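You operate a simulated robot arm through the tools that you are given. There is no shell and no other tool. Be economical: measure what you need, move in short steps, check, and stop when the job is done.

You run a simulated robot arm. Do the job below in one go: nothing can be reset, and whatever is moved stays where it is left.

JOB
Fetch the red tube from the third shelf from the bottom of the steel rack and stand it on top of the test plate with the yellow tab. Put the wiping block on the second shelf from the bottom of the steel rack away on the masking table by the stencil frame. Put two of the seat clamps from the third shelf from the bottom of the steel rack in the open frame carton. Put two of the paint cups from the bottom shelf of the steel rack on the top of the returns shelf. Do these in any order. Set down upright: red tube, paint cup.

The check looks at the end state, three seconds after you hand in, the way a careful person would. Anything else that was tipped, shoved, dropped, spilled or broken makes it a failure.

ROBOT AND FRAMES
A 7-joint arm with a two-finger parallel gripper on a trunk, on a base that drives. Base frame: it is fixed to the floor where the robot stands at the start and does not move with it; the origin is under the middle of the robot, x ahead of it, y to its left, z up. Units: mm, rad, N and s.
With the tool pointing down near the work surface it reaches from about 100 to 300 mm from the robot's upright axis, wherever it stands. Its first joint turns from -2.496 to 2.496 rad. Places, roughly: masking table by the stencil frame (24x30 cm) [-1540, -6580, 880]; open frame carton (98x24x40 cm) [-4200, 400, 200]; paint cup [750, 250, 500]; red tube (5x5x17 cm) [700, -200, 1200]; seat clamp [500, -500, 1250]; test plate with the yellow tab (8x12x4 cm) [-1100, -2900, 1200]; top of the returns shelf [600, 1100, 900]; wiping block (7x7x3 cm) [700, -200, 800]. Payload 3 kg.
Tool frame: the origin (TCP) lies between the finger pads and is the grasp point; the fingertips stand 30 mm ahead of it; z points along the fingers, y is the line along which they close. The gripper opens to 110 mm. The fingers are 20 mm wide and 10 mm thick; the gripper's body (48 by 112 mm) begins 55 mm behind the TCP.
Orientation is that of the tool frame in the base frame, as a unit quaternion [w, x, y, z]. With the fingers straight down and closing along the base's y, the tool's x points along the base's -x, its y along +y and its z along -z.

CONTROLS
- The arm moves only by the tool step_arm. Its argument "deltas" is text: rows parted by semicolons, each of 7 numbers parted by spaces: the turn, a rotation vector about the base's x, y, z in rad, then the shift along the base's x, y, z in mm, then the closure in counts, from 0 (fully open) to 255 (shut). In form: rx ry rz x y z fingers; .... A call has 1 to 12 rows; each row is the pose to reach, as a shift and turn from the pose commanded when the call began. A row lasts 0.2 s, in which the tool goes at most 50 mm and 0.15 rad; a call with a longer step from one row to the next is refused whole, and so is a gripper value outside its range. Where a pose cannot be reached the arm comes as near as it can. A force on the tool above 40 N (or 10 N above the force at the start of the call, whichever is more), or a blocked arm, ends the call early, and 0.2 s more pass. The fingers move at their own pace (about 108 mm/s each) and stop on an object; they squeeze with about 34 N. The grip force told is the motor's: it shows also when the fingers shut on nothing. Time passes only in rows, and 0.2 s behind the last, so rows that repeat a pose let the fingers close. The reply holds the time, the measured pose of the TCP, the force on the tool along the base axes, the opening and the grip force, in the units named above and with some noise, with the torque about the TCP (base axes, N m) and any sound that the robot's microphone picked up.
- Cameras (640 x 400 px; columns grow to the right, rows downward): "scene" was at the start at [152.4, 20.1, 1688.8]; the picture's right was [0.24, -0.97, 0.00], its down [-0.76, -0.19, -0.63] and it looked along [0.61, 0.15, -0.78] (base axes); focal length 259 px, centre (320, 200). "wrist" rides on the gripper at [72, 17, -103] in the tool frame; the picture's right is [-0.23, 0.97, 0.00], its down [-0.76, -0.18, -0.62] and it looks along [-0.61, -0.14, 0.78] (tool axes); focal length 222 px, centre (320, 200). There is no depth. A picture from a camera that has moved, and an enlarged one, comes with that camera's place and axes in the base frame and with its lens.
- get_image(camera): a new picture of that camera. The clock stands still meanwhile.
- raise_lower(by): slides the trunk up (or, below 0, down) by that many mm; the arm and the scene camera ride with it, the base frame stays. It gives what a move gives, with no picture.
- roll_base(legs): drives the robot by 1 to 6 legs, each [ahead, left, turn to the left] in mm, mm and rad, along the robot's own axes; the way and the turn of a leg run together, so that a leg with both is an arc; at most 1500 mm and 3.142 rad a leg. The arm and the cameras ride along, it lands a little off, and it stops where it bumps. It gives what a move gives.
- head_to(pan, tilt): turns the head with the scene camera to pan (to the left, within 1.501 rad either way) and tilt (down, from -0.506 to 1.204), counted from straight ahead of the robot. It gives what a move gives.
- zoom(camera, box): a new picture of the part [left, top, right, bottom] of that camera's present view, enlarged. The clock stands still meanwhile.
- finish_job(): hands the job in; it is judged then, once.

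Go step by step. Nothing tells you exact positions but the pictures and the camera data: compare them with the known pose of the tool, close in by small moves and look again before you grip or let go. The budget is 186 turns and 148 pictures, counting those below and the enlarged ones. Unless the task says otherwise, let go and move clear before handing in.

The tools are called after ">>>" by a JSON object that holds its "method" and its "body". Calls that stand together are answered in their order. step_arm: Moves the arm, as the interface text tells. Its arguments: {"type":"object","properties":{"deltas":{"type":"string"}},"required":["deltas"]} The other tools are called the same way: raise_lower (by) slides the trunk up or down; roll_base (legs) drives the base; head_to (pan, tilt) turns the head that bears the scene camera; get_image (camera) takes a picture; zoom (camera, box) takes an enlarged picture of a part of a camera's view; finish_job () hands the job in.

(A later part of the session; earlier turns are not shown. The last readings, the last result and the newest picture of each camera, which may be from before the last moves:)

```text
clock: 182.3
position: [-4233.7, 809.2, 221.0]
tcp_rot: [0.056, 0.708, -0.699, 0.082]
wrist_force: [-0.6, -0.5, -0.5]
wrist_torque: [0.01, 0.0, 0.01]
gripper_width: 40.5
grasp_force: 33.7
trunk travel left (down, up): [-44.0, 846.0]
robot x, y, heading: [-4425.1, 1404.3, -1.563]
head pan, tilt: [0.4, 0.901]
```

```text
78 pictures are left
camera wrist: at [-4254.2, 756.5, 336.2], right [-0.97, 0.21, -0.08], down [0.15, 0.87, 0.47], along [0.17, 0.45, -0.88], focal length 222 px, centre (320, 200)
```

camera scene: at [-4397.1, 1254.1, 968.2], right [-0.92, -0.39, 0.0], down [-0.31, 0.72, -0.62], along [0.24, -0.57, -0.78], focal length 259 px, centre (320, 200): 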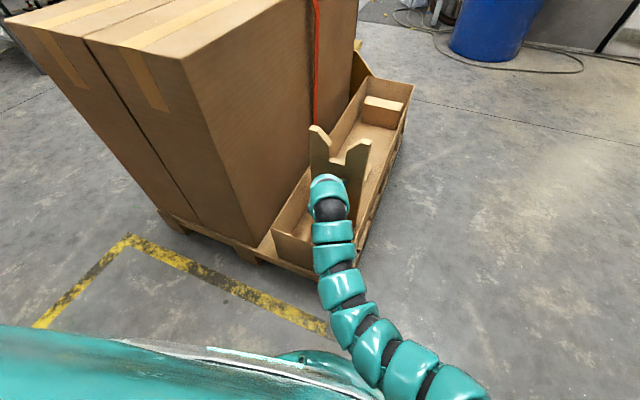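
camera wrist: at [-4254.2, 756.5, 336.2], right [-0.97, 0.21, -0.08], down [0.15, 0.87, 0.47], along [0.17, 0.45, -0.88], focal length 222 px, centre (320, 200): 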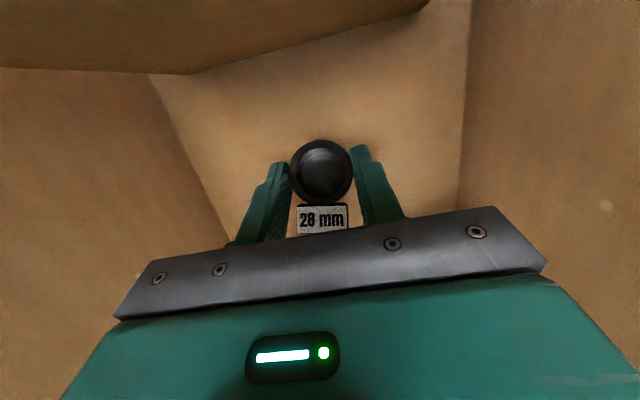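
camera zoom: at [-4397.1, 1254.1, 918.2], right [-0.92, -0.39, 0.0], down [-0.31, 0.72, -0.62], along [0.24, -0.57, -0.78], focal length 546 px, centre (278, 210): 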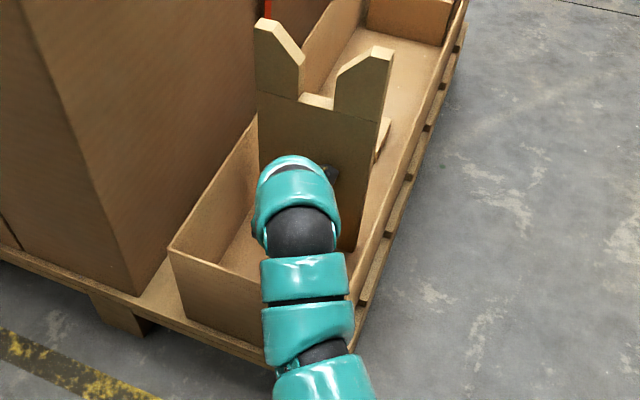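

Still above the floor; I go down by the arm in small steps until it touches.

>>> {"method": "step_arm", "body": {"deltas": "0 0 0 0 0 -10 255;0 0 0 0 0 -20 255;0 0 0 0 0 -26 255;0 0 0 0 0 -32 255"}}

>>> {"method": "get_image", "body": {"camera": "wrist"}}

```text
clock: 183.3
position: [-4231.1, 807.5, 192.7]
tcp_rot: [0.056, 0.708, -0.699, 0.085]
wrist_force: [3.8, -1.7, 21.0]
wrist_torque: [-0.38, -0.14, 0.11]
gripper_width: 40.4
grasp_force: 34.4
trunk travel left (down, up): [-44.0, 846.0]
robot x, y, heading: [-4428.7, 1403.4, -1.566]
head pan, tilt: [0.4, 0.901]
```

```text
77 pictures are left
camera wrist: at [-4253.1, 756.3, 307.9], right [-0.97, 0.21, -0.08], down [0.14, 0.87, 0.47], along [0.17, 0.44, -0.88], focal length 222 px, centre (320, 200)
```

wrist: 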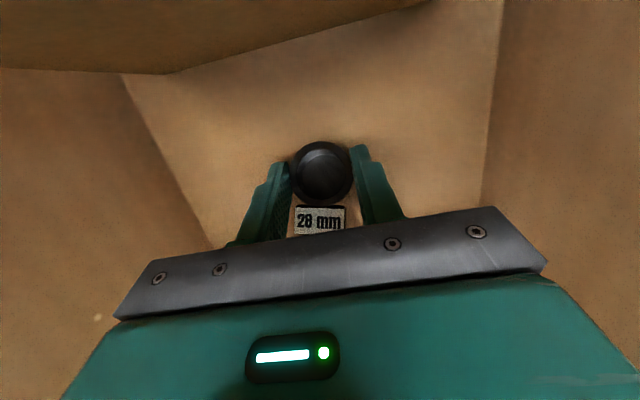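

Touching the floor. Release and rise.

>>> {"method": "step_arm", "body": {"deltas": "0 0 0 0 0 4 255;0 0 0 0 0 4 180;0 0 0 0 0 4 93;0 0 0 0 0 4 93;0 0 0 0 0 25 93;0 0 0 0 0 60 93"}}

>>> {"method": "raise_lower", "body": {"by": 400}}

>>> {"method": "get_image", "body": {"camera": "wrist"}}

```text
clock: 184.7
position: [-4234.5, 808.3, 248.6]
tcp_rot: [0.056, 0.708, -0.7, 0.081]
wrist_force: [-0.4, -0.2, -1.4]
wrist_torque: [-0.05, -0.01, 0.03]
gripper_width: 69.9
grasp_force: 0.1
trunk travel left (down, up): [-44.0, 846.0]
robot x, y, heading: [-4425.8, 1401.6, -1.567]
head pan, tilt: [0.4, 0.901]
```

```text
clock: 188.6
position: [-4234.4, 808.5, 648.2]
tcp_rot: [0.056, 0.707, -0.7, 0.08]
wrist_force: [-0.2, -0.1, 0.1]
wrist_torque: [0.0, -0.02, 0.0]
gripper_width: 70.1
grasp_force: 0.1
trunk travel left (down, up): [-444.0, 446.0]
robot x, y, heading: [-4424.3, 1400.3, -1.563]
head pan, tilt: [0.4, 0.901]
```

```text
76 pictures are left
camera wrist: at [-4254.9, 756.3, 763.6], right [-0.97, 0.21, -0.08], down [0.15, 0.87, 0.47], along [0.17, 0.45, -0.88], focal length 222 px, centre (320, 200)
```

wrist: 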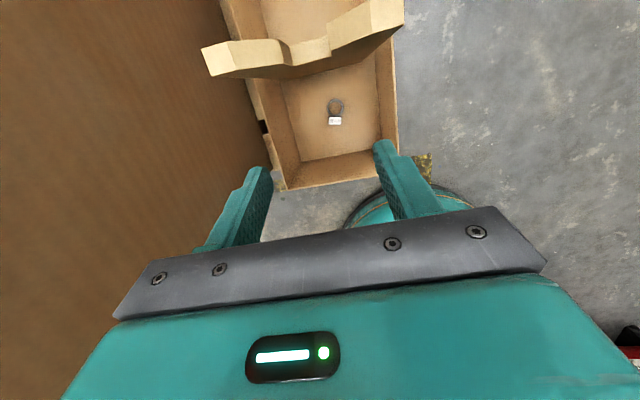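

The first clamp lies in the carton. I raise up, restore the pitched pose and drive back to the rack for the second clamp.

>>> {"method": "raise_lower", "body": {"by": 400}}

>>> {"method": "step_arm", "body": {"deltas": "-0.1 0 0 0 -5 40 93;-0.2 0 0 0 0 80 93;-0.3 0 0 0 5 120 93;-0.4 0 0 0 10 150 93;-0.48 0 0 0 15 150 93"}}

>>> {"method": "roll_base", "body": {"legs": [[0, 0, -1.57], [-1500, 0, 0], [-430, 0, 0], [0, 400, 0], [-1100, 0, 0], [-1040, 0, 0]]}}

>>> {"method": "roll_base", "body": {"legs": [[0, 0, -1.57], [0, 0, -1.57], [0, -1497, 0]]}}

```text
clock: 192.4
position: [-4235.0, 808.4, 1048.4]
tcp_rot: [0.057, 0.707, -0.7, 0.081]
wrist_force: [0.0, 0.1, 0.6]
wrist_torque: [0.03, -0.01, 0.03]
gripper_width: 69.9
grasp_force: 0.1
trunk travel left (down, up): [-844.0, 46.0]
robot x, y, heading: [-4425.5, 1400.9, -1.565]
head pan, tilt: [0.4, 0.901]
```

```text
clock: 193.6
position: [-4235.2, 825.2, 1197.6]
tcp_rot: [0.224, 0.674, -0.66, 0.247]
wrist_force: [0.4, 0.3, 0.2]
wrist_torque: [0.01, 0.0, 0.01]
gripper_width: 69.7
grasp_force: 0.0
trunk travel left (down, up): [-844.0, 46.0]
robot x, y, heading: [-4426.9, 1400.5, -1.564]
head pan, tilt: [0.4, 0.901]
```

```text
clock: 219.3
position: [-949.3, 802.2, 1197.9]
tcp_rot: [-0.331, -0.004, 0.943, -0.015]
wrist_force: [0.0, 0.0, -0.2]
wrist_torque: [-0.01, -0.04, 0.04]
gripper_width: 69.9
grasp_force: 0.0
trunk travel left (down, up): [-844.0, 46.0]
robot x, y, heading: [-364.8, 987.5, 3.126]
head pan, tilt: [0.4, 0.901]
```

```text
clock: 234.4
position: [221.0, -317.3, 1197.1]
tcp_rot: [-0.019, 0.943, 0.017, 0.331]
wrist_force: [0.1, -0.2, 0.3]
wrist_torque: [-0.01, 0.01, 0.05]
gripper_width: 69.9
grasp_force: 0.1
trunk travel left (down, up): [-844.0, 46.0]
robot x, y, heading: [-357.8, -522.2, 0.016]
head pan, tilt: [0.4, 0.901]
```

Raise 40 mm, correct heading and move in above the 30 mm clamp.

>>> {"method": "raise_lower", "body": {"by": 40}}

>>> {"method": "roll_base", "body": {"legs": [[0, 26, -0.016], [276, 0, 0]]}}

>>> {"method": "get_image", "body": {"camera": "wrist"}}

```text
clock: 235.2
position: [221.6, -318.4, 1237.6]
tcp_rot: [-0.018, 0.943, 0.016, 0.332]
wrist_force: [-0.6, 0.7, -0.1]
wrist_torque: [-0.01, 0.01, 0.0]
gripper_width: 70.1
grasp_force: 0.0
trunk travel left (down, up): [-884.0, 6.0]
robot x, y, heading: [-358.6, -519.1, 0.02]
head pan, tilt: [0.4, 0.901]
```

```text
clock: 237.6
position: [504.2, -302.2, 1236.4]
tcp_rot: [-0.015, 0.944, 0.008, 0.33]
wrist_force: [1.1, 0.0, 0.3]
wrist_torque: [-0.03, 0.07, -0.02]
gripper_width: 69.8
grasp_force: 0.1
trunk travel left (down, up): [-884.0, 6.0]
robot x, y, heading: [-75.5, -491.8, -0.002]
head pan, tilt: [0.4, 0.901]
```

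```text
75 pictures are left
camera wrist: at [495.7, -324.1, 1363.3], right [-0.15, -0.97, -0.17], down [-0.99, 0.15, 0.02], along [0.01, 0.17, -0.99], focal length 222 px, centre (320, 200)
```

wrist: 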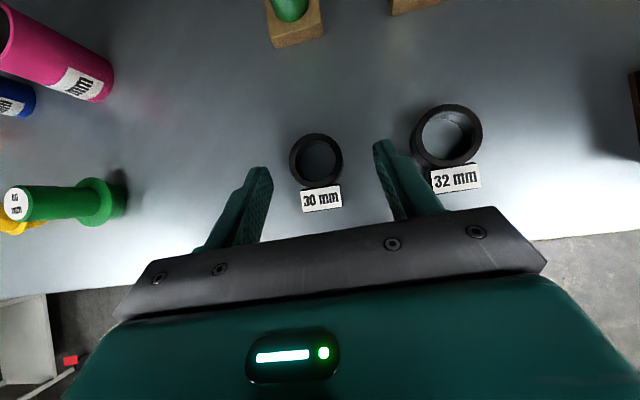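

Ring centre at about (532,-294). Moving down around it.

>>> {"method": "step_arm", "body": {"deltas": "0 0 0 14 8 0 93;0 0 0 14 8 -20 93;0 0 0 14 8 -33 93;0 0 0 14 8 -36 93"}}

>>> {"method": "get_image", "body": {"camera": "wrist"}}

```text
clock: 238.6
position: [516.4, -294.8, 1201.6]
tcp_rot: [-0.016, 0.943, 0.008, 0.331]
wrist_force: [0.2, -0.1, -0.2]
wrist_torque: [0.0, 0.01, -0.01]
gripper_width: 69.9
grasp_force: 0.1
trunk travel left (down, up): [-884.0, 6.0]
robot x, y, heading: [-78.3, -493.1, -0.0]
head pan, tilt: [0.4, 0.901]
```

```text
74 pictures are left
camera wrist: at [508.8, -316.3, 1328.1], right [-0.15, -0.97, -0.17], down [-0.99, 0.15, 0.01], along [0.01, 0.17, -0.99], focal length 222 px, centre (320, 200)
```

wrist: 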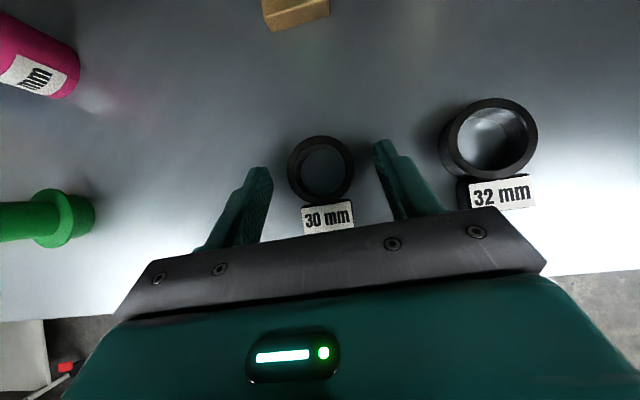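

Centred at the same height as before; closing and lifting.

>>> {"method": "step_arm", "body": {"deltas": "0 0 0 0 0 0 150;0 0 0 0 0 0 255;0 0 0 0 0 0 255;0 0 0 0 0 0 255;0 0 0 0 0 20 255;0 0 0 0 0 45 255;0 0 0 0 0 60 255"}}

>>> {"method": "get_image", "body": {"camera": "wrist"}}

```text
clock: 240.2
position: [514.9, -294.7, 1261.5]
tcp_rot: [-0.014, 0.943, 0.007, 0.331]
wrist_force: [-1.0, 0.1, -0.5]
wrist_torque: [0.02, -0.01, 0.03]
gripper_width: 42.9
grasp_force: 34.2
trunk travel left (down, up): [-884.0, 6.0]
robot x, y, heading: [-73.6, -494.4, -0.002]
head pan, tilt: [0.4, 0.901]
```

```text
73 pictures are left
camera wrist: at [508.2, -316.1, 1387.9], right [-0.15, -0.97, -0.16], down [-0.99, 0.15, 0.02], along [0.01, 0.17, -0.99], focal length 222 px, centre (320, 200)
```

wrist: 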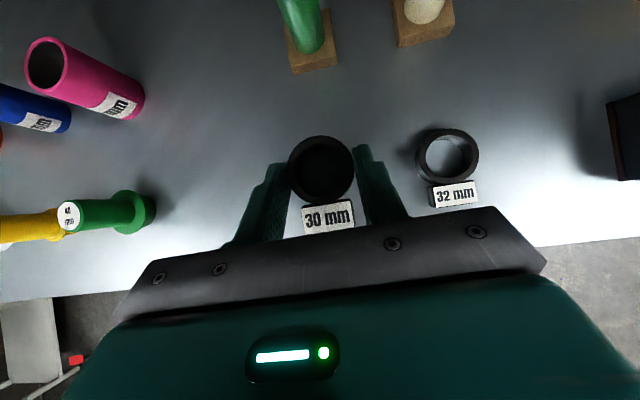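

Second clamp in hand. Driving the same route to the carton.

>>> {"method": "roll_base", "body": {"legs": [[-290, 0, 0], [0, 1490, 0], [0, 0, 1.57], [0, 0, 1.57], [1100, 0, 0], [1040, 0, 0]]}}

```text
clock: 267.0
position: [-3079.6, 788.7, 1260.5]
tcp_rot: [-0.33, -0.011, 0.944, -0.017]
wrist_force: [0.2, 0.5, -0.3]
wrist_torque: [0.01, 0.0, -0.03]
gripper_width: 43.0
grasp_force: 34.1
trunk travel left (down, up): [-884.0, 6.0]
robot x, y, heading: [-2489.1, 989.1, -3.133]
head pan, tilt: [0.4, 0.901]
```

>>> {"method": "roll_base", "body": {"legs": [[0, -415, -0.008], [1400, 0, 0], [535, 0, 0], [0, 0, 1.57]]}}

```text
clock: 282.6
position: [-4226.7, 839.4, 1261.5]
tcp_rot: [0.225, 0.669, -0.666, 0.243]
wrist_force: [0.1, -0.3, -0.5]
wrist_torque: [0.0, 0.0, -0.01]
gripper_width: 43.1
grasp_force: 34.2
trunk travel left (down, up): [-884.0, 6.0]
robot x, y, heading: [-4417.2, 1433.2, -1.587]
head pan, tilt: [0.4, 0.901]
```

>>> {"method": "roll_base", "body": {"legs": [[30, 31, 0.022]]}}

>>> {"method": "step_arm", "body": {"deltas": "0 0 0 0 0 -45 255;0 0 0 0 0 -90 255;0.1 0 0 0 0 -135 255;0.2 0 0 0 0 -180 255;0.3 0 0 0 0 -200 255;0.4 0 0 0 0 -200 255;0.48 0 0 0 0 -200 255"}}

>>> {"method": "raise_lower", "body": {"by": -400}}

>>> {"method": "get_image", "body": {"camera": "wrist"}}

```text
clock: 283.5
position: [-4182.1, 811.0, 1259.8]
tcp_rot: [0.222, 0.676, -0.658, 0.244]
wrist_force: [0.3, -0.5, -0.8]
wrist_torque: [-0.01, 0.04, 0.0]
gripper_width: 42.9
grasp_force: 33.7
trunk travel left (down, up): [-884.0, 6.0]
robot x, y, heading: [-4385.1, 1403.8, -1.562]
head pan, tilt: [0.4, 0.901]
```

```text
clock: 285.1
position: [-4183.9, 813.3, 1062.7]
tcp_rot: [0.054, 0.71, -0.697, 0.083]
wrist_force: [0.1, -0.2, -0.6]
wrist_torque: [-0.01, 0.01, -0.01]
gripper_width: 43.2
grasp_force: 34.1
trunk travel left (down, up): [-884.0, 6.0]
robot x, y, heading: [-4383.9, 1400.3, -1.56]
head pan, tilt: [0.4, 0.901]
```

```text
clock: 288.9
position: [-4183.0, 813.7, 660.6]
tcp_rot: [0.055, 0.709, -0.698, 0.083]
wrist_force: [0.4, 0.5, -0.5]
wrist_torque: [-0.06, -0.02, -0.03]
gripper_width: 42.7
grasp_force: 34.4
trunk travel left (down, up): [-484.0, 406.0]
robot x, y, heading: [-4384.7, 1400.9, -1.562]
head pan, tilt: [0.4, 0.901]
```

```text
72 pictures are left
camera wrist: at [-4203.9, 760.9, 777.1], right [-0.98, 0.2, -0.08], down [0.14, 0.87, 0.47], along [0.17, 0.45, -0.88], focal length 222 px, centre (320, 200)
```

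wrist: 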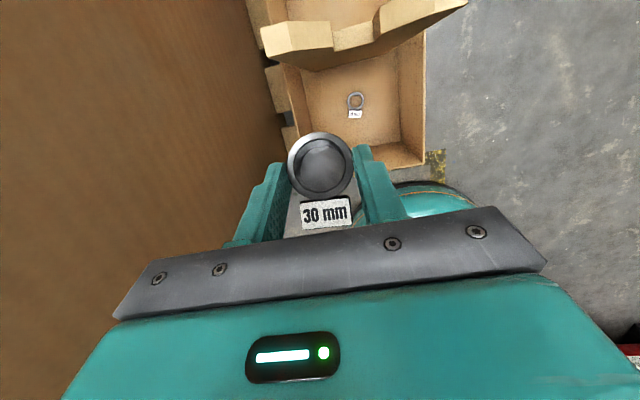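

Ring 1 is at (-4234, 812). I move 45 mm toward the near wall to set the second beside it, then lower.

>>> {"method": "roll_base", "body": {"legs": [[-45, 0, 0]]}}

>>> {"method": "raise_lower", "body": {"by": -390}}

>>> {"method": "get_image", "body": {"camera": "wrist"}}

>>> {"method": "get_image", "body": {"camera": "scene"}}

```text
clock: 289.9
position: [-4184.1, 858.3, 662.1]
tcp_rot: [0.055, 0.709, -0.698, 0.083]
wrist_force: [1.3, 0.5, -1.3]
wrist_torque: [-0.01, -0.01, -0.02]
gripper_width: 42.6
grasp_force: 34.1
trunk travel left (down, up): [-484.0, 406.0]
robot x, y, heading: [-4387.4, 1448.1, -1.559]
head pan, tilt: [0.4, 0.901]
```

```text
clock: 293.6
position: [-4183.4, 858.5, 272.7]
tcp_rot: [0.055, 0.709, -0.698, 0.083]
wrist_force: [-0.1, 0.7, 0.5]
wrist_torque: [-0.03, -0.01, -0.02]
gripper_width: 42.8
grasp_force: 33.9
trunk travel left (down, up): [-94.0, 796.0]
robot x, y, heading: [-4389.9, 1451.9, -1.561]
head pan, tilt: [0.4, 0.901]
```

```text
71 pictures are left
camera wrist: at [-4204.4, 805.8, 387.1], right [-0.98, 0.2, -0.08], down [0.14, 0.87, 0.47], along [0.17, 0.45, -0.88], focal length 222 px, centre (320, 200)
```

wrist: 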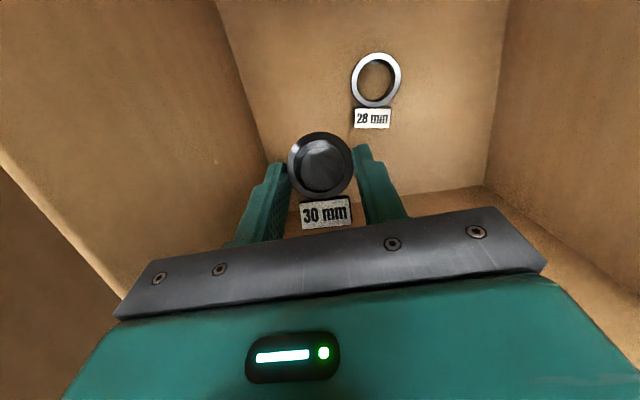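

```text
70 pictures are left
camera scene: at [-4356.5, 1300.7, 968.3], right [-0.92, -0.4, 0.0], down [-0.31, 0.72, -0.62], along [0.25, -0.57, -0.78], focal length 259 px, centre (320, 200)
```

scene: 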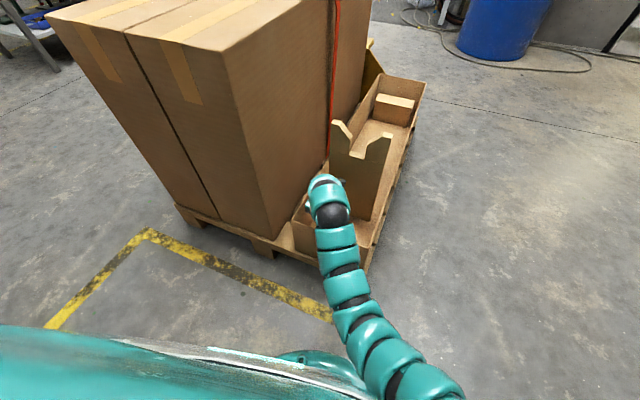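

>>> {"method": "raise_lower", "body": {"by": -45}}

>>> {"method": "step_arm", "body": {"deltas": "0 0 0 0 0 -10 255;0 0 0 0 0 -20 255;0 0 0 0 0 -26 255;0 0 0 0 0 -32 255"}}

>>> {"method": "get_image", "body": {"camera": "wrist"}}

```text
clock: 294.5
position: [-4183.6, 857.2, 225.5]
tcp_rot: [0.056, 0.709, -0.698, 0.083]
wrist_force: [0.6, -0.2, -0.1]
wrist_torque: [0.01, 0.01, 0.01]
gripper_width: 43.0
grasp_force: 33.9
trunk travel left (down, up): [-49.0, 841.0]
robot x, y, heading: [-4387.5, 1450.0, -1.562]
head pan, tilt: [0.4, 0.901]
```

```text
clock: 295.5
position: [-4183.4, 856.0, 197.8]
tcp_rot: [0.056, 0.709, -0.698, 0.083]
wrist_force: [-0.3, 0.3, 1.0]
wrist_torque: [0.02, -0.01, 0.02]
gripper_width: 43.0
grasp_force: 33.6
trunk travel left (down, up): [-49.0, 841.0]
robot x, y, heading: [-4385.1, 1446.8, -1.563]
head pan, tilt: [0.4, 0.901]
```

```text
69 pictures are left
camera wrist: at [-4204.0, 804.9, 312.7], right [-0.98, 0.2, -0.08], down [0.14, 0.87, 0.47], along [0.17, 0.44, -0.88], focal length 222 px, centre (320, 200)
```

wrist: 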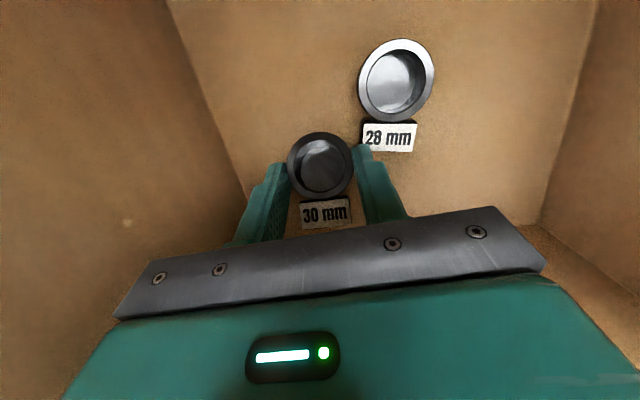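

A few mm above the floor: lower 4 mm, open moderately, and rise.

>>> {"method": "step_arm", "body": {"deltas": "0 0 0 0 0 -4 255;0 0 0 0 0 -4 170;0 0 0 0 0 -4 125;0 0 0 0 0 -4 125;0 0 0 0 0 20 125;0 0 0 0 0 60 125"}}

>>> {"method": "raise_lower", "body": {"by": 400}}

>>> {"method": "get_image", "body": {"camera": "wrist"}}

```text
clock: 296.9
position: [-4183.5, 860.2, 250.8]
tcp_rot: [0.054, 0.71, -0.698, 0.08]
wrist_force: [-1.0, -0.8, -0.1]
wrist_torque: [0.05, -0.04, 0.03]
gripper_width: 56.3
grasp_force: 0.1
trunk travel left (down, up): [-49.0, 841.0]
robot x, y, heading: [-4384.3, 1446.5, -1.558]
head pan, tilt: [0.4, 0.901]
```

```text
clock: 300.7
position: [-4183.8, 858.3, 654.0]
tcp_rot: [0.055, 0.709, -0.698, 0.083]
wrist_force: [0.0, 0.4, -0.1]
wrist_torque: [-0.02, 0.01, 0.03]
gripper_width: 56.2
grasp_force: 0.0
trunk travel left (down, up): [-449.0, 441.0]
robot x, y, heading: [-4387.7, 1445.7, -1.564]
head pan, tilt: [0.4, 0.901]
```

```text
68 pictures are left
camera wrist: at [-4204.5, 806.2, 769.9], right [-0.98, 0.2, -0.08], down [0.14, 0.87, 0.47], along [0.17, 0.45, -0.88], focal length 222 px, centre (320, 200)
```

wrist: 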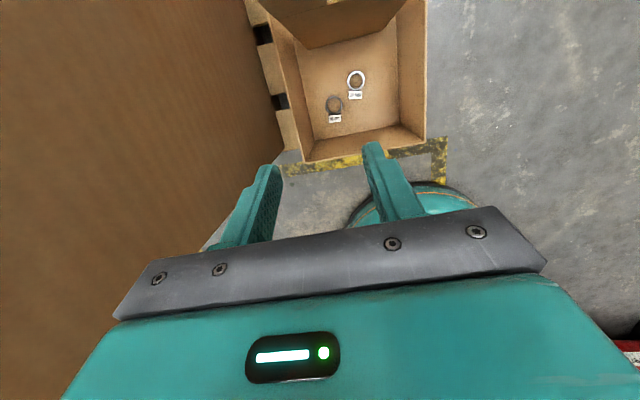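

Both clamps are in the carton. I raise, bring the tool to a shallow 25° pitch and drive back to the rack for the cups.

>>> {"method": "raise_lower", "body": {"by": 400}}

>>> {"method": "step_arm", "body": {"deltas": "-0.1 0 0 0 -5 40 60;-0.2 0 0 0 0 80 60;-0.3 0 0 0 5 120 60;-0.4 0 0 0 10 150 60;-0.48 0 0 0 15 160 60;-0.6 0 0 0 15 180 60;-0.72 0 0 0 15 200 60;-0.84 0 0 0 15 210 60;-0.94 0 0 0 15 220 60"}}

>>> {"method": "roll_base", "body": {"legs": [[0, 0, -1.57], [0, 40, 0], [-1500, 0, 0], [-430, 0, 0], [0, 400, 0], [-1100, 0, 0]]}}

```text
clock: 304.5
position: [-4183.4, 858.0, 1055.3]
tcp_rot: [0.055, 0.709, -0.698, 0.083]
wrist_force: [0.7, -0.4, 0.2]
wrist_torque: [0.02, 0.03, -0.02]
gripper_width: 56.0
grasp_force: 0.0
trunk travel left (down, up): [-849.0, 41.0]
robot x, y, heading: [-4386.5, 1444.6, -1.561]
head pan, tilt: [0.4, 0.901]
```

```text
clock: 306.5
position: [-4185.3, 873.5, 1274.8]
tcp_rot: [0.369, 0.608, -0.584, 0.39]
wrist_force: [-0.1, 0.3, 0.1]
wrist_torque: [0.0, -0.01, 0.05]
gripper_width: 84.2
grasp_force: 0.2
trunk travel left (down, up): [-849.0, 41.0]
robot x, y, heading: [-4385.6, 1449.3, -1.562]
head pan, tilt: [0.4, 0.901]
```

```text
clock: 327.9
position: [-1919.4, 814.8, 1274.0]
tcp_rot: [-0.537, -0.011, 0.843, -0.011]
wrist_force: [0.8, -0.7, 0.9]
wrist_torque: [-0.02, -0.01, 0.02]
gripper_width: 84.0
grasp_force: 0.0
trunk travel left (down, up): [-849.0, 41.0]
robot x, y, heading: [-1340.9, 1010.2, 3.141]
head pan, tilt: [0.4, 0.901]
```

>>> {"method": "roll_base", "body": {"legs": [[-980, 0, 0], [0, 0, -1.57], [0, 0, -1.57], [0, -1362, 0]]}}

>>> {"method": "raise_lower", "body": {"by": -400}}

>>> {"method": "raise_lower", "body": {"by": -340}}

>>> {"method": "head_to", "body": {"pan": 0.2, "tilt": 0.5}}

>>> {"method": "get_image", "body": {"camera": "scene"}}

>>> {"method": "get_image", "body": {"camera": "wrist"}}

```text
clock: 347.1
position: [224.4, -159.0, 1274.1]
tcp_rot: [-0.011, 0.843, 0.012, 0.537]
wrist_force: [-0.6, 1.4, -0.6]
wrist_torque: [0.03, 0.0, 0.01]
gripper_width: 84.3
grasp_force: 0.0
trunk travel left (down, up): [-849.0, 41.0]
robot x, y, heading: [-350.9, -351.5, -0.009]
head pan, tilt: [0.4, 0.901]
```

```text
clock: 350.9
position: [224.6, -160.0, 873.6]
tcp_rot: [-0.01, 0.843, 0.011, 0.537]
wrist_force: [-1.2, -0.5, -0.4]
wrist_torque: [-0.01, -0.01, 0.0]
gripper_width: 84.2
grasp_force: 0.1
trunk travel left (down, up): [-449.0, 441.0]
robot x, y, heading: [-355.4, -350.1, -0.003]
head pan, tilt: [0.4, 0.901]
```

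```text
clock: 354.2
position: [225.2, -158.8, 535.7]
tcp_rot: [-0.009, 0.843, 0.01, 0.538]
wrist_force: [0.1, -0.9, 0.2]
wrist_torque: [0.01, -0.01, 0.01]
gripper_width: 84.1
grasp_force: 0.1
trunk travel left (down, up): [-109.0, 781.0]
robot x, y, heading: [-351.8, -353.5, -0.002]
head pan, tilt: [0.4, 0.901]
```

```text
clock: 355.1
position: [223.8, -158.6, 535.3]
tcp_rot: [-0.011, 0.843, 0.011, 0.538]
wrist_force: [-0.4, 0.8, 0.7]
wrist_torque: [0.02, -0.01, 0.0]
gripper_width: 84.1
grasp_force: 0.0
trunk travel left (down, up): [-109.0, 781.0]
robot x, y, heading: [-353.1, -354.6, -0.008]
head pan, tilt: [0.201, 0.499]
```

```text
67 pictures are left
camera scene: at [-185.4, -333.9, 1017.4], right [0.2, -0.98, 0.0], down [-0.47, -0.09, -0.88], along [0.86, 0.17, -0.48], focal length 259 px, centre (320, 200)
```

scene: 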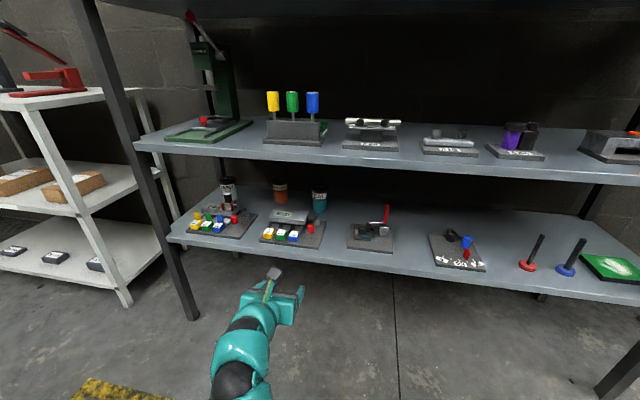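

```text
66 pictures are left
camera wrist: at [161.4, -179.1, 645.2], right [-0.07, -0.97, -0.21], down [-0.89, 0.15, -0.43], along [0.45, 0.16, -0.88], focal length 222 px, centre (320, 200)
```

wrist: 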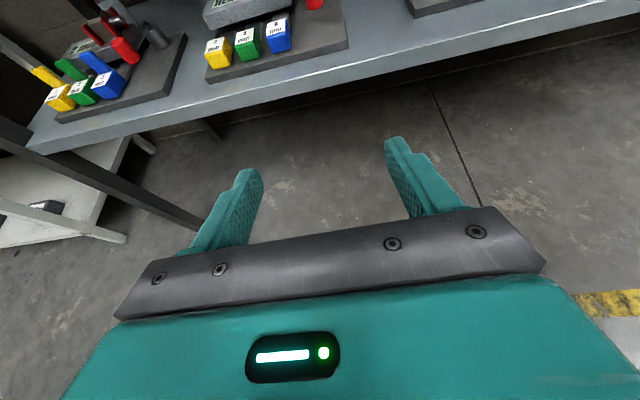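

>>> {"method": "zoom", "body": {"camera": "scene", "box": [170, 160, 420, 280]}}

```text
2.56 times, centred on (295, 220) of scene
camera zoom: at [-185.4, -333.9, 1017.4], right [0.2, -0.98, 0.0], down [-0.47, -0.09, -0.88], along [0.86, 0.17, -0.48], focal length 664 px, centre (384, 149)
```

zoom: 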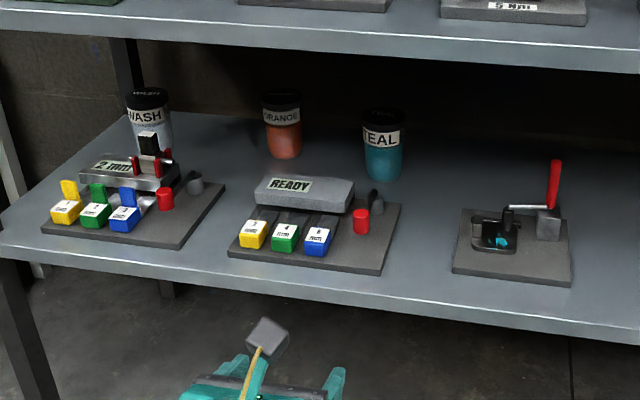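

Teal cup at about (732,-155), a 93 mm gap between the plates at y -197…-290. I'll come in over that gap with the tool yawed left 25°; first yaw here.

>>> {"method": "step_arm", "body": {"deltas": "0 0 0.14 0 0 0 40;0 0 0.28 0 0 0 40;0 0 0.43 0 0 0 40"}}

>>> {"method": "get_image", "body": {"camera": "scene"}}

```text
clock: 355.9
position: [224.1, -158.4, 533.9]
tcp_rot: [-0.125, 0.821, 0.191, 0.524]
wrist_force: [-0.1, -0.4, -0.1]
wrist_torque: [0.0, 0.0, 0.0]
gripper_width: 92.8
grasp_force: 0.1
trunk travel left (down, up): [-109.0, 781.0]
robot x, y, heading: [-353.0, -354.4, -0.005]
head pan, tilt: [0.201, 0.499]
```

```text
64 pictures are left
camera scene: at [-184.9, -333.6, 1016.5], right [0.2, -0.98, 0.0], down [-0.47, -0.09, -0.88], along [0.86, 0.17, -0.48], focal length 259 px, centre (320, 200)
```

scene: 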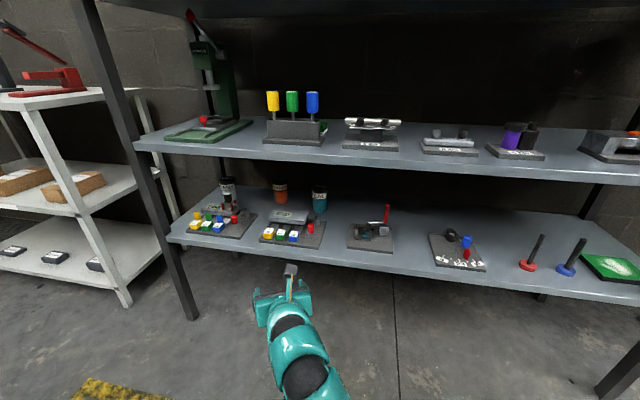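

>>> {"method": "roll_base", "body": {"legs": [[0, -107, 0.005], [265, 0, 0]]}}

>>> {"method": "get_image", "body": {"camera": "wrist"}}

>>> {"method": "head_to", "body": {"pan": 0.3, "tilt": 0.7}}

>>> {"method": "get_image", "body": {"camera": "scene"}}

```text
clock: 358.6
position: [489.9, -261.5, 533.9]
tcp_rot: [-0.127, 0.821, 0.193, 0.522]
wrist_force: [-0.1, -0.4, 0.3]
wrist_torque: [-0.03, 0.01, 0.0]
gripper_width: 93.0
grasp_force: 0.0
trunk travel left (down, up): [-109.0, 781.0]
robot x, y, heading: [-90.5, -459.8, -0.002]
head pan, tilt: [0.201, 0.499]
```

```text
63 pictures are left
camera wrist: at [440.8, -305.9, 644.2], right [0.35, -0.91, -0.21], down [-0.87, -0.24, -0.43], along [0.34, 0.33, -0.88], focal length 222 px, centre (320, 200)
```

wrist: 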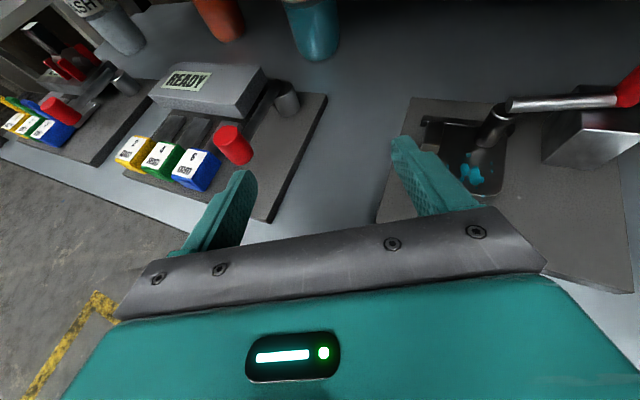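

```text
clock: 359.3
position: [489.3, -260.7, 533.5]
tcp_rot: [-0.126, 0.821, 0.193, 0.522]
wrist_force: [0.9, 0.5, 1.0]
wrist_torque: [0.0, -0.02, 0.0]
gripper_width: 92.6
grasp_force: 0.0
trunk travel left (down, up): [-109.0, 781.0]
robot x, y, heading: [-89.0, -459.9, 0.001]
head pan, tilt: [0.3, 0.7]
```

```text
62 pictures are left
camera scene: at [73.4, -431.6, 999.5], right [0.3, -0.95, 0.0], down [-0.61, -0.19, -0.77], along [0.73, 0.23, -0.64], focal length 259 px, centre (320, 200)
```

scene: 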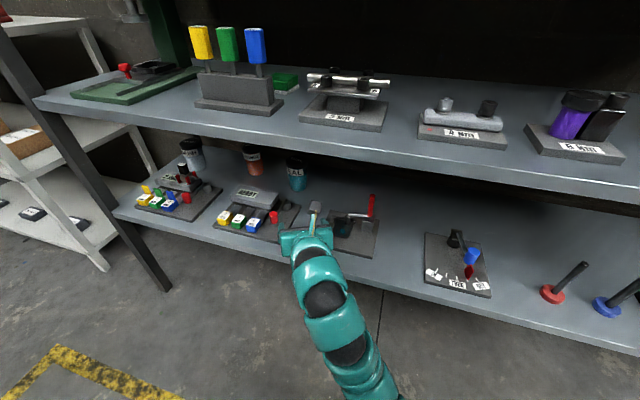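

Path is clear if I stay slightly higher. Raise 12 mm and advance diagonally with the base, then look.

>>> {"method": "step_arm", "body": {"deltas": "0 0 0 0 0 12 40"}}

>>> {"method": "roll_base", "body": {"legs": [[110, 50, 0]]}}

>>> {"method": "get_image", "body": {"camera": "wrist"}}

>>> {"method": "get_image", "body": {"camera": "scene"}}

```text
clock: 359.7
position: [490.0, -260.1, 544.9]
tcp_rot: [-0.124, 0.822, 0.192, 0.522]
wrist_force: [-0.3, -0.3, -0.8]
wrist_torque: [0.03, 0.0, 0.01]
gripper_width: 92.8
grasp_force: 0.1
trunk travel left (down, up): [-109.0, 781.0]
robot x, y, heading: [-88.2, -460.4, -0.004]
head pan, tilt: [0.3, 0.7]
```

```text
clock: 360.9
position: [599.9, -211.3, 545.9]
tcp_rot: [-0.126, 0.821, 0.192, 0.522]
wrist_force: [-1.1, -0.1, -1.5]
wrist_torque: [-0.01, 0.02, -0.01]
gripper_width: 92.7
grasp_force: 0.1
trunk travel left (down, up): [-109.0, 781.0]
robot x, y, heading: [23.4, -408.9, -0.0]
head pan, tilt: [0.3, 0.7]
```

```text
61 pictures are left
camera wrist: at [550.9, -255.7, 655.8], right [0.35, -0.91, -0.21], down [-0.87, -0.24, -0.43], along [0.34, 0.33, -0.88], focal length 222 px, centre (320, 200)
```

wrist: 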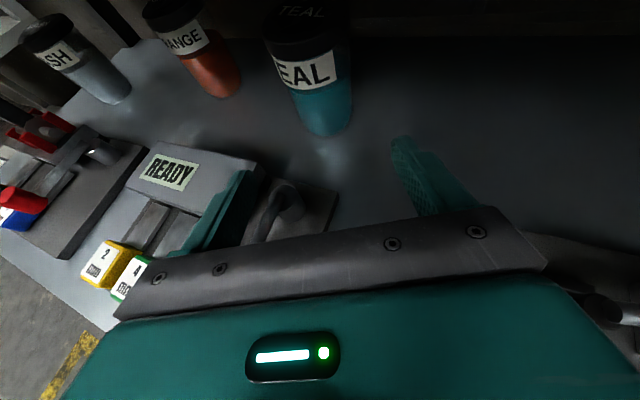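

```text
60 pictures are left
camera scene: at [183.4, -381.2, 999.4], right [0.3, -0.95, 0.0], down [-0.62, -0.19, -0.76], along [0.73, 0.23, -0.64], focal length 259 px, centre (320, 200)
```

scene: 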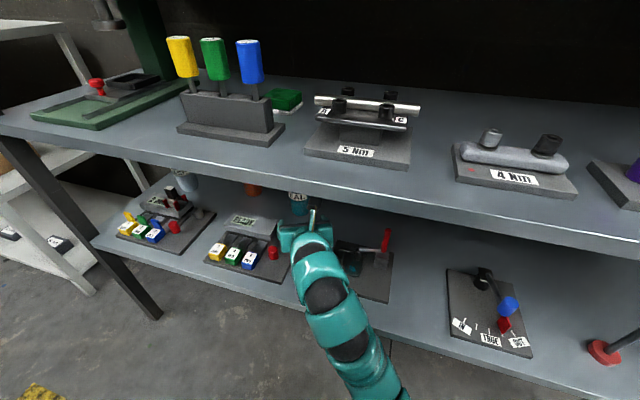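

The devices are lower than I estimated (box top z≈500). The teal cup is at about (742,-137) right on the tool's line; advancing with the arm.

>>> {"method": "step_arm", "body": {"deltas": "0 0 0 32 18 0 40;0 0 0 68 36 0 40;0 0 0 100 52 -8 40;0 0 0 118 63 -18 40"}}

>>> {"method": "get_image", "body": {"camera": "wrist"}}

```text
clock: 362.1
position: [714.7, -166.5, 547.4]
tcp_rot: [-0.125, 0.815, 0.185, 0.534]
wrist_force: [-0.9, 0.4, 0.3]
wrist_torque: [-0.03, 0.04, 0.03]
gripper_width: 92.6
grasp_force: 0.0
trunk travel left (down, up): [-109.0, 781.0]
robot x, y, heading: [17.9, -417.2, -0.015]
head pan, tilt: [0.3, 0.7]
stopped in row 4: the arm was blocked; the commanded pose is now the measured one
```

```text
59 pictures are left
camera wrist: at [661.8, -211.7, 655.7], right [0.34, -0.92, -0.21], down [-0.87, -0.22, -0.45], along [0.36, 0.34, -0.87], focal length 222 px, centre (320, 200)
```

wrist: 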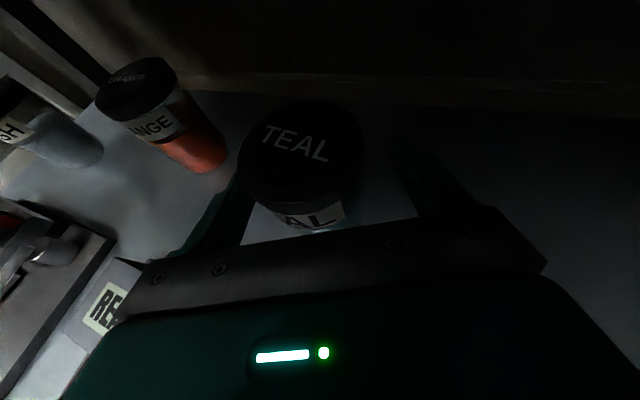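

The arm was blocked on descending; I look at where the forearm touches.

>>> {"method": "head_to", "body": {"pan": 0.1, "tilt": 0.9}}

>>> {"method": "get_image", "body": {"camera": "scene"}}

```text
clock: 362.9
position: [712.8, -166.2, 546.1]
tcp_rot: [-0.123, 0.816, 0.185, 0.533]
wrist_force: [0.0, -1.0, 0.1]
wrist_torque: [0.0, -0.01, 0.04]
gripper_width: 92.6
grasp_force: 0.3
trunk travel left (down, up): [-109.0, 781.0]
robot x, y, heading: [22.3, -415.6, -0.015]
head pan, tilt: [0.099, 0.901]
```

```text
58 pictures are left
camera scene: at [162.5, -409.8, 986.6], right [0.08, -1.0, 0.0], down [-0.77, -0.06, -0.63], along [0.63, 0.05, -0.77], focal length 259 px, centre (320, 200)
```

scene: 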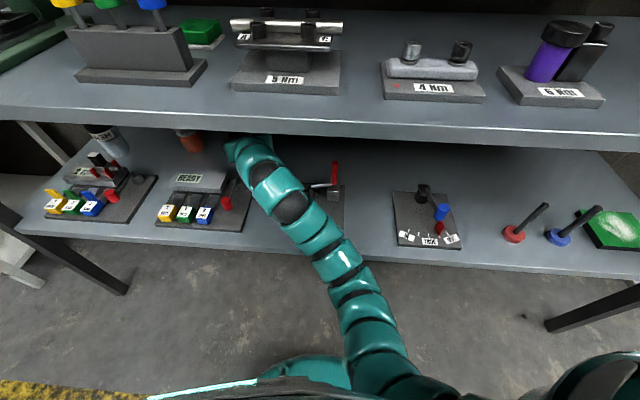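

The almost straight forearm probably presses on the toggle device below. I back out along the same line, then view.

>>> {"method": "step_arm", "body": {"deltas": "0 0 0 0 0 8 40;0 0 0 -35 -14 12 40;0 0 0 -75 -30 14 40;0 0 0 -115 -46 16 40"}}

>>> {"method": "get_image", "body": {"camera": "scene"}}

>>> {"method": "get_image", "body": {"camera": "wrist"}}

```text
clock: 363.9
position: [610.8, -219.9, 543.6]
tcp_rot: [-0.119, 0.823, 0.181, 0.525]
wrist_force: [-0.4, -1.3, -0.4]
wrist_torque: [0.0, -0.04, 0.07]
gripper_width: 92.5
grasp_force: 0.0
trunk travel left (down, up): [-109.0, 781.0]
robot x, y, heading: [26.5, -420.0, -0.019]
head pan, tilt: [0.099, 0.901]
```

```text
57 pictures are left
camera scene: at [177.5, -412.9, 981.1], right [0.08, -1.0, 0.0], down [-0.78, -0.06, -0.62], along [0.62, 0.05, -0.78], focal length 259 px, centre (320, 200)
```

scene: 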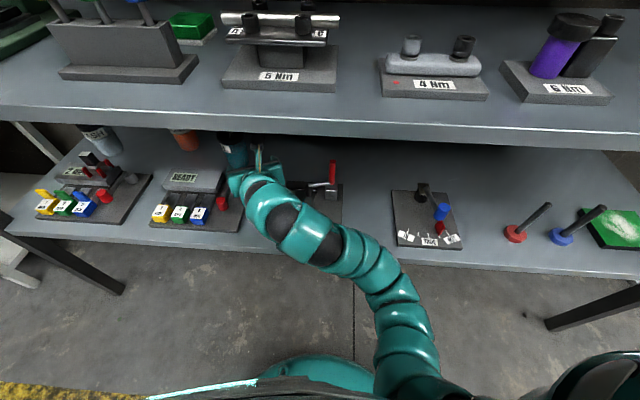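

```text
56 pictures are left
camera wrist: at [559.8, -263.5, 653.6], right [0.32, -0.92, -0.21], down [-0.88, -0.21, -0.43], along [0.35, 0.32, -0.88], focal length 222 px, centre (320, 200)
```

wrist: 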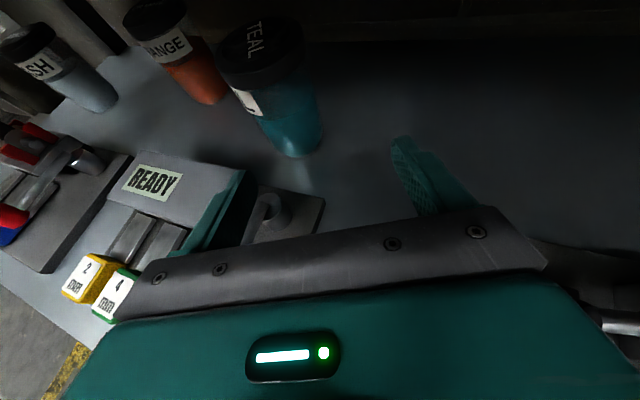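

The cup got nudged: it stood a bit left of the tool line and my left finger met it. Zoom to check it's upright.

>>> {"method": "zoom", "body": {"camera": "wrist", "box": [60, 0, 440, 240]}}

```text
1.67 times, centred on (250, 120) of wrist
camera zoom: at [559.8, -263.5, 653.6], right [0.32, -0.92, -0.21], down [-0.88, -0.21, -0.43], along [0.35, 0.32, -0.88], focal length 370 px, centre (437, 333)
```

zoom: 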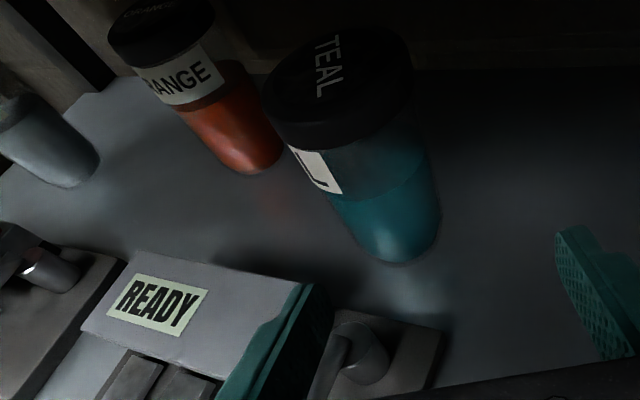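

The cup is upright at about (715,-127), just turned. I back out, return the tool to straight ahead, and will come straight in over the READY box, which is low enough.

>>> {"method": "roll_base", "body": {"legs": [[-200, -85, 0.015]]}}

>>> {"method": "step_arm", "body": {"deltas": "0 0 -0.14 0 0 0 40;0 0 -0.28 0 0 0 40;0 0 -0.43 0 0 0 20"}}

>>> {"method": "get_image", "body": {"camera": "scene"}}

```text
clock: 365.6
position: [400.4, -286.2, 548.0]
tcp_rot: [-0.128, 0.819, 0.191, 0.525]
wrist_force: [0.1, 1.1, 0.0]
wrist_torque: [-0.02, 0.02, 0.02]
gripper_width: 92.7
grasp_force: 0.0
trunk travel left (down, up): [-109.0, 781.0]
robot x, y, heading: [-179.0, -495.3, -0.003]
head pan, tilt: [0.099, 0.901]
```

```text
clock: 366.4
position: [400.1, -286.8, 549.3]
tcp_rot: [-0.011, 0.841, 0.01, 0.54]
wrist_force: [0.4, -0.6, 0.5]
wrist_torque: [-0.02, -0.01, 0.01]
gripper_width: 101.3
grasp_force: 0.0
trunk travel left (down, up): [-109.0, 781.0]
robot x, y, heading: [-175.9, -499.7, 0.002]
head pan, tilt: [0.099, 0.901]
```

```text
54 pictures are left
camera scene: at [-26.9, -490.4, 983.2], right [0.1, -1.0, 0.0], down [-0.78, -0.08, -0.62], along [0.62, 0.06, -0.78], focal length 259 px, centre (320, 200)
```

scene: 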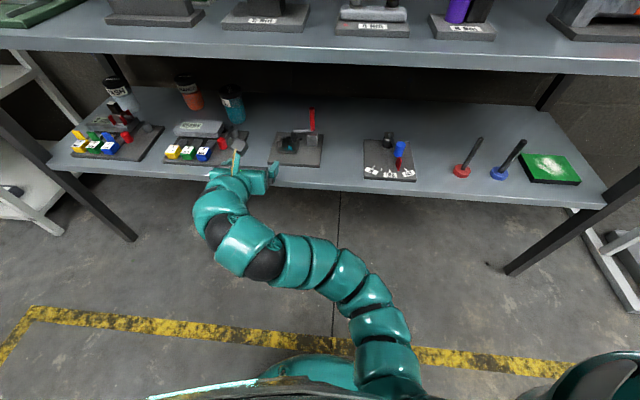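

>>> {"method": "roll_base", "body": {"legs": [[0, 163, 0], [180, 0, 0]]}}

>>> {"method": "get_image", "body": {"camera": "wrist"}}

```text
clock: 368.9
position: [582.0, -122.6, 549.7]
tcp_rot: [-0.013, 0.841, 0.012, 0.54]
wrist_force: [0.0, 0.4, -0.7]
wrist_torque: [0.02, 0.02, 0.0]
gripper_width: 101.3
grasp_force: 0.0
trunk travel left (down, up): [-109.0, 781.0]
robot x, y, heading: [-2.6, -336.5, 0.002]
head pan, tilt: [0.099, 0.901]
```

```text
53 pictures are left
camera wrist: at [517.0, -143.3, 658.4], right [-0.06, -0.97, -0.21], down [-0.89, 0.15, -0.43], along [0.45, 0.16, -0.88], focal length 222 px, centre (320, 200)
```

wrist: 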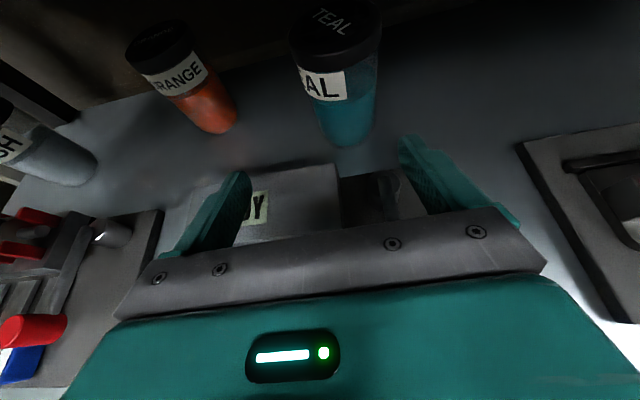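

Cup axis at (708,-146). I correct sideways and go in, lowering once past the box.

>>> {"method": "step_arm", "body": {"deltas": "0 0 0 0 -23 0 0;0 0 0 40 -23 0 0;0 0 0 75 -23 0 0;0 0 0 100 -23 -12 0"}}

>>> {"method": "get_image", "body": {"camera": "wrist"}}

```text
clock: 369.9
position: [680.8, -146.6, 536.4]
tcp_rot: [-0.013, 0.842, 0.012, 0.54]
wrist_force: [-0.5, 0.1, 0.2]
wrist_torque: [0.0, -0.01, 0.02]
gripper_width: 110.0
grasp_force: 0.1
out of reach, approached as far as the arm can: row 1
trunk travel left (down, up): [-109.0, 781.0]
robot x, y, heading: [-3.5, -341.1, -0.004]
head pan, tilt: [0.099, 0.901]
```

```text
52 pictures are left
camera wrist: at [617.1, -166.7, 646.2], right [-0.06, -0.97, -0.21], down [-0.89, 0.15, -0.43], along [0.45, 0.16, -0.88], focal length 222 px, centre (320, 200)
```

wrist: 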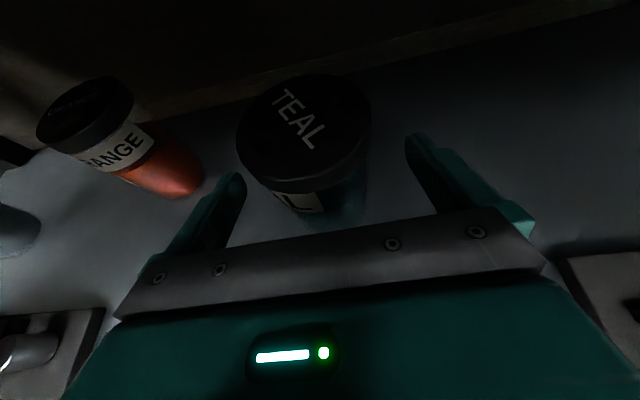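

Centred. Forward and down, then close.

>>> {"method": "step_arm", "body": {"deltas": "0 0 0 10 -1 -8 0;0 0 0 20 -1 -16 0;0 0 0 22 -1 -22 0"}}

>>> {"method": "step_arm", "body": {"deltas": "0 0 0 0 0 0 70;0 0 0 0 0 0 140;0 0 0 0 0 0 255;0 0 0 0 0 0 255"}}

>>> {"method": "get_image", "body": {"camera": "wrist"}}

```text
clock: 370.7
position: [702.7, -146.4, 516.2]
tcp_rot: [-0.012, 0.841, 0.011, 0.541]
wrist_force: [0.7, -0.2, 6.8]
wrist_torque: [-0.14, 0.61, -0.04]
gripper_width: 110.0
grasp_force: 0.0
trunk travel left (down, up): [-109.0, 781.0]
robot x, y, heading: [-2.0, -335.6, -0.003]
head pan, tilt: [0.099, 0.901]
```

```text
clock: 371.7
position: [701.0, -145.8, 516.5]
tcp_rot: [-0.013, 0.841, 0.011, 0.541]
wrist_force: [6.8, 1.7, 12.9]
wrist_torque: [-0.25, 0.69, 0.08]
gripper_width: 63.0
grasp_force: 34.1
trunk travel left (down, up): [-109.0, 781.0]
robot x, y, heading: [-0.6, -336.9, -0.002]
head pan, tilt: [0.099, 0.901]
```

```text
51 pictures are left
camera wrist: at [638.3, -167.4, 625.6], right [-0.06, -0.97, -0.22], down [-0.89, 0.15, -0.43], along [0.45, 0.16, -0.88], focal length 222 px, centre (320, 200)
```

wrist: 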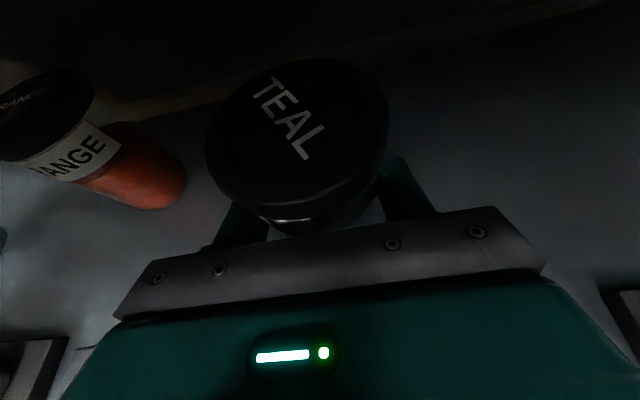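

Teal cup gripped (63 mm). Lift 38 mm, shift right into the clear gap and withdraw.

>>> {"method": "step_arm", "body": {"deltas": "0 0 0 0 0 15 255;0 0 0 0 0 38 255;0 0 0 0 -30 38 255;0 0 0 0 -60 38 255;0 0 0 0 -80 38 255"}}

>>> {"method": "get_image", "body": {"camera": "wrist"}}

```text
clock: 372.9
position: [701.9, -227.3, 552.4]
tcp_rot: [-0.014, 0.841, 0.014, 0.54]
wrist_force: [0.7, 0.5, -1.7]
wrist_torque: [-0.02, 0.02, 0.0]
gripper_width: 62.9
grasp_force: 34.4
trunk travel left (down, up): [-109.0, 781.0]
robot x, y, heading: [1.6, -335.0, 0.0]
head pan, tilt: [0.099, 0.901]
```

```text
50 pictures are left
camera wrist: at [637.8, -247.5, 661.8], right [-0.06, -0.97, -0.21], down [-0.89, 0.15, -0.43], along [0.45, 0.16, -0.88], focal length 222 px, centre (320, 200)
```

wrist: 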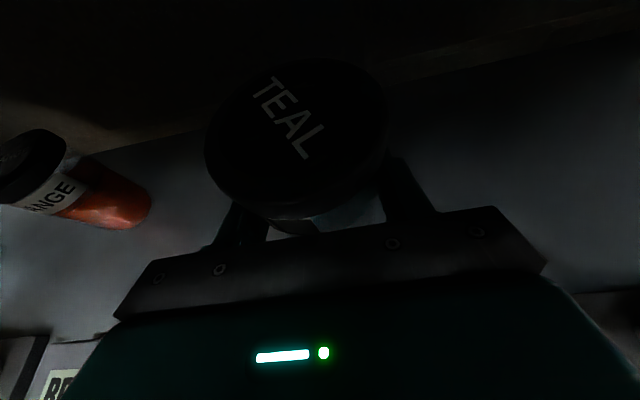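

Withdraw, raise to above the returns shelf height, and drive left to look at its top.

>>> {"method": "roll_base", "body": {"legs": [[-320, 0, 0]]}}

>>> {"method": "raise_lower", "body": {"by": 400}}

>>> {"method": "raise_lower", "body": {"by": 120}}

>>> {"method": "roll_base", "body": {"legs": [[0, 1250, 0]]}}

>>> {"method": "head_to", "body": {"pan": 0.2, "tilt": 0.7}}

>>> {"method": "get_image", "body": {"camera": "scene"}}

```text
clock: 375.0
position: [381.9, -225.4, 552.2]
tcp_rot: [-0.014, 0.841, 0.013, 0.54]
wrist_force: [-0.4, 0.2, -1.7]
wrist_torque: [0.02, -0.01, 0.0]
gripper_width: 62.8
grasp_force: 34.0
trunk travel left (down, up): [-109.0, 781.0]
robot x, y, heading: [-322.7, -335.0, 0.002]
head pan, tilt: [0.099, 0.901]
```

```text
clock: 378.9
position: [381.5, -225.1, 951.8]
tcp_rot: [-0.013, 0.841, 0.013, 0.54]
wrist_force: [0.7, -0.6, -1.6]
wrist_torque: [0.01, 0.04, 0.0]
gripper_width: 62.9
grasp_force: 33.9
trunk travel left (down, up): [-509.0, 381.0]
robot x, y, heading: [-321.7, -329.9, 0.001]
head pan, tilt: [0.099, 0.901]
```

```text
clock: 380.4
position: [382.1, -225.3, 1072.4]
tcp_rot: [-0.014, 0.841, 0.014, 0.54]
wrist_force: [-0.3, -0.1, -2.3]
wrist_torque: [-0.01, -0.01, 0.0]
gripper_width: 62.7
grasp_force: 34.1
trunk travel left (down, up): [-629.0, 261.0]
robot x, y, heading: [-321.1, -336.0, 0.0]
head pan, tilt: [0.099, 0.901]
```

```text
clock: 386.7
position: [389.1, 1019.9, 1072.3]
tcp_rot: [-0.01, 0.841, 0.008, 0.54]
wrist_force: [-0.3, 0.4, -2.4]
wrist_torque: [0.0, -0.04, -0.03]
gripper_width: 62.9
grasp_force: 34.0
trunk travel left (down, up): [-629.0, 261.0]
robot x, y, heading: [-316.8, 918.0, -0.014]
head pan, tilt: [0.099, 0.901]
```

```text
clock: 387.4
position: [389.7, 1019.4, 1072.3]
tcp_rot: [-0.01, 0.842, 0.007, 0.54]
wrist_force: [0.1, -0.5, -2.5]
wrist_torque: [0.02, 0.0, -0.05]
gripper_width: 63.0
grasp_force: 34.1
trunk travel left (down, up): [-629.0, 261.0]
robot x, y, heading: [-313.1, 920.1, -0.012]
head pan, tilt: [0.201, 0.7]
```

```text
49 pictures are left
camera scene: at [-151.0, 935.3, 1519.3], right [0.19, -0.98, 0.0], down [-0.63, -0.12, -0.76], along [0.75, 0.14, -0.64], focal length 259 px, centre (320, 200)
```

scene: 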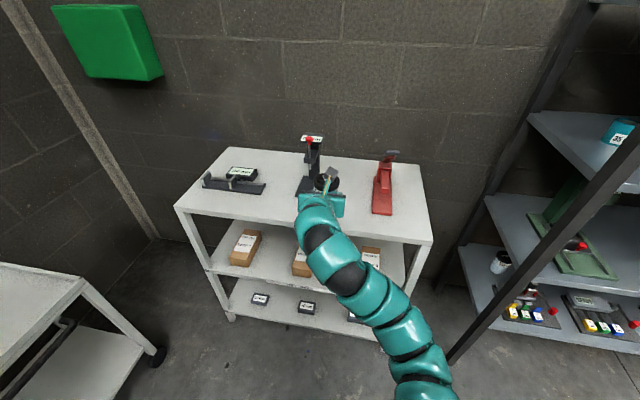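

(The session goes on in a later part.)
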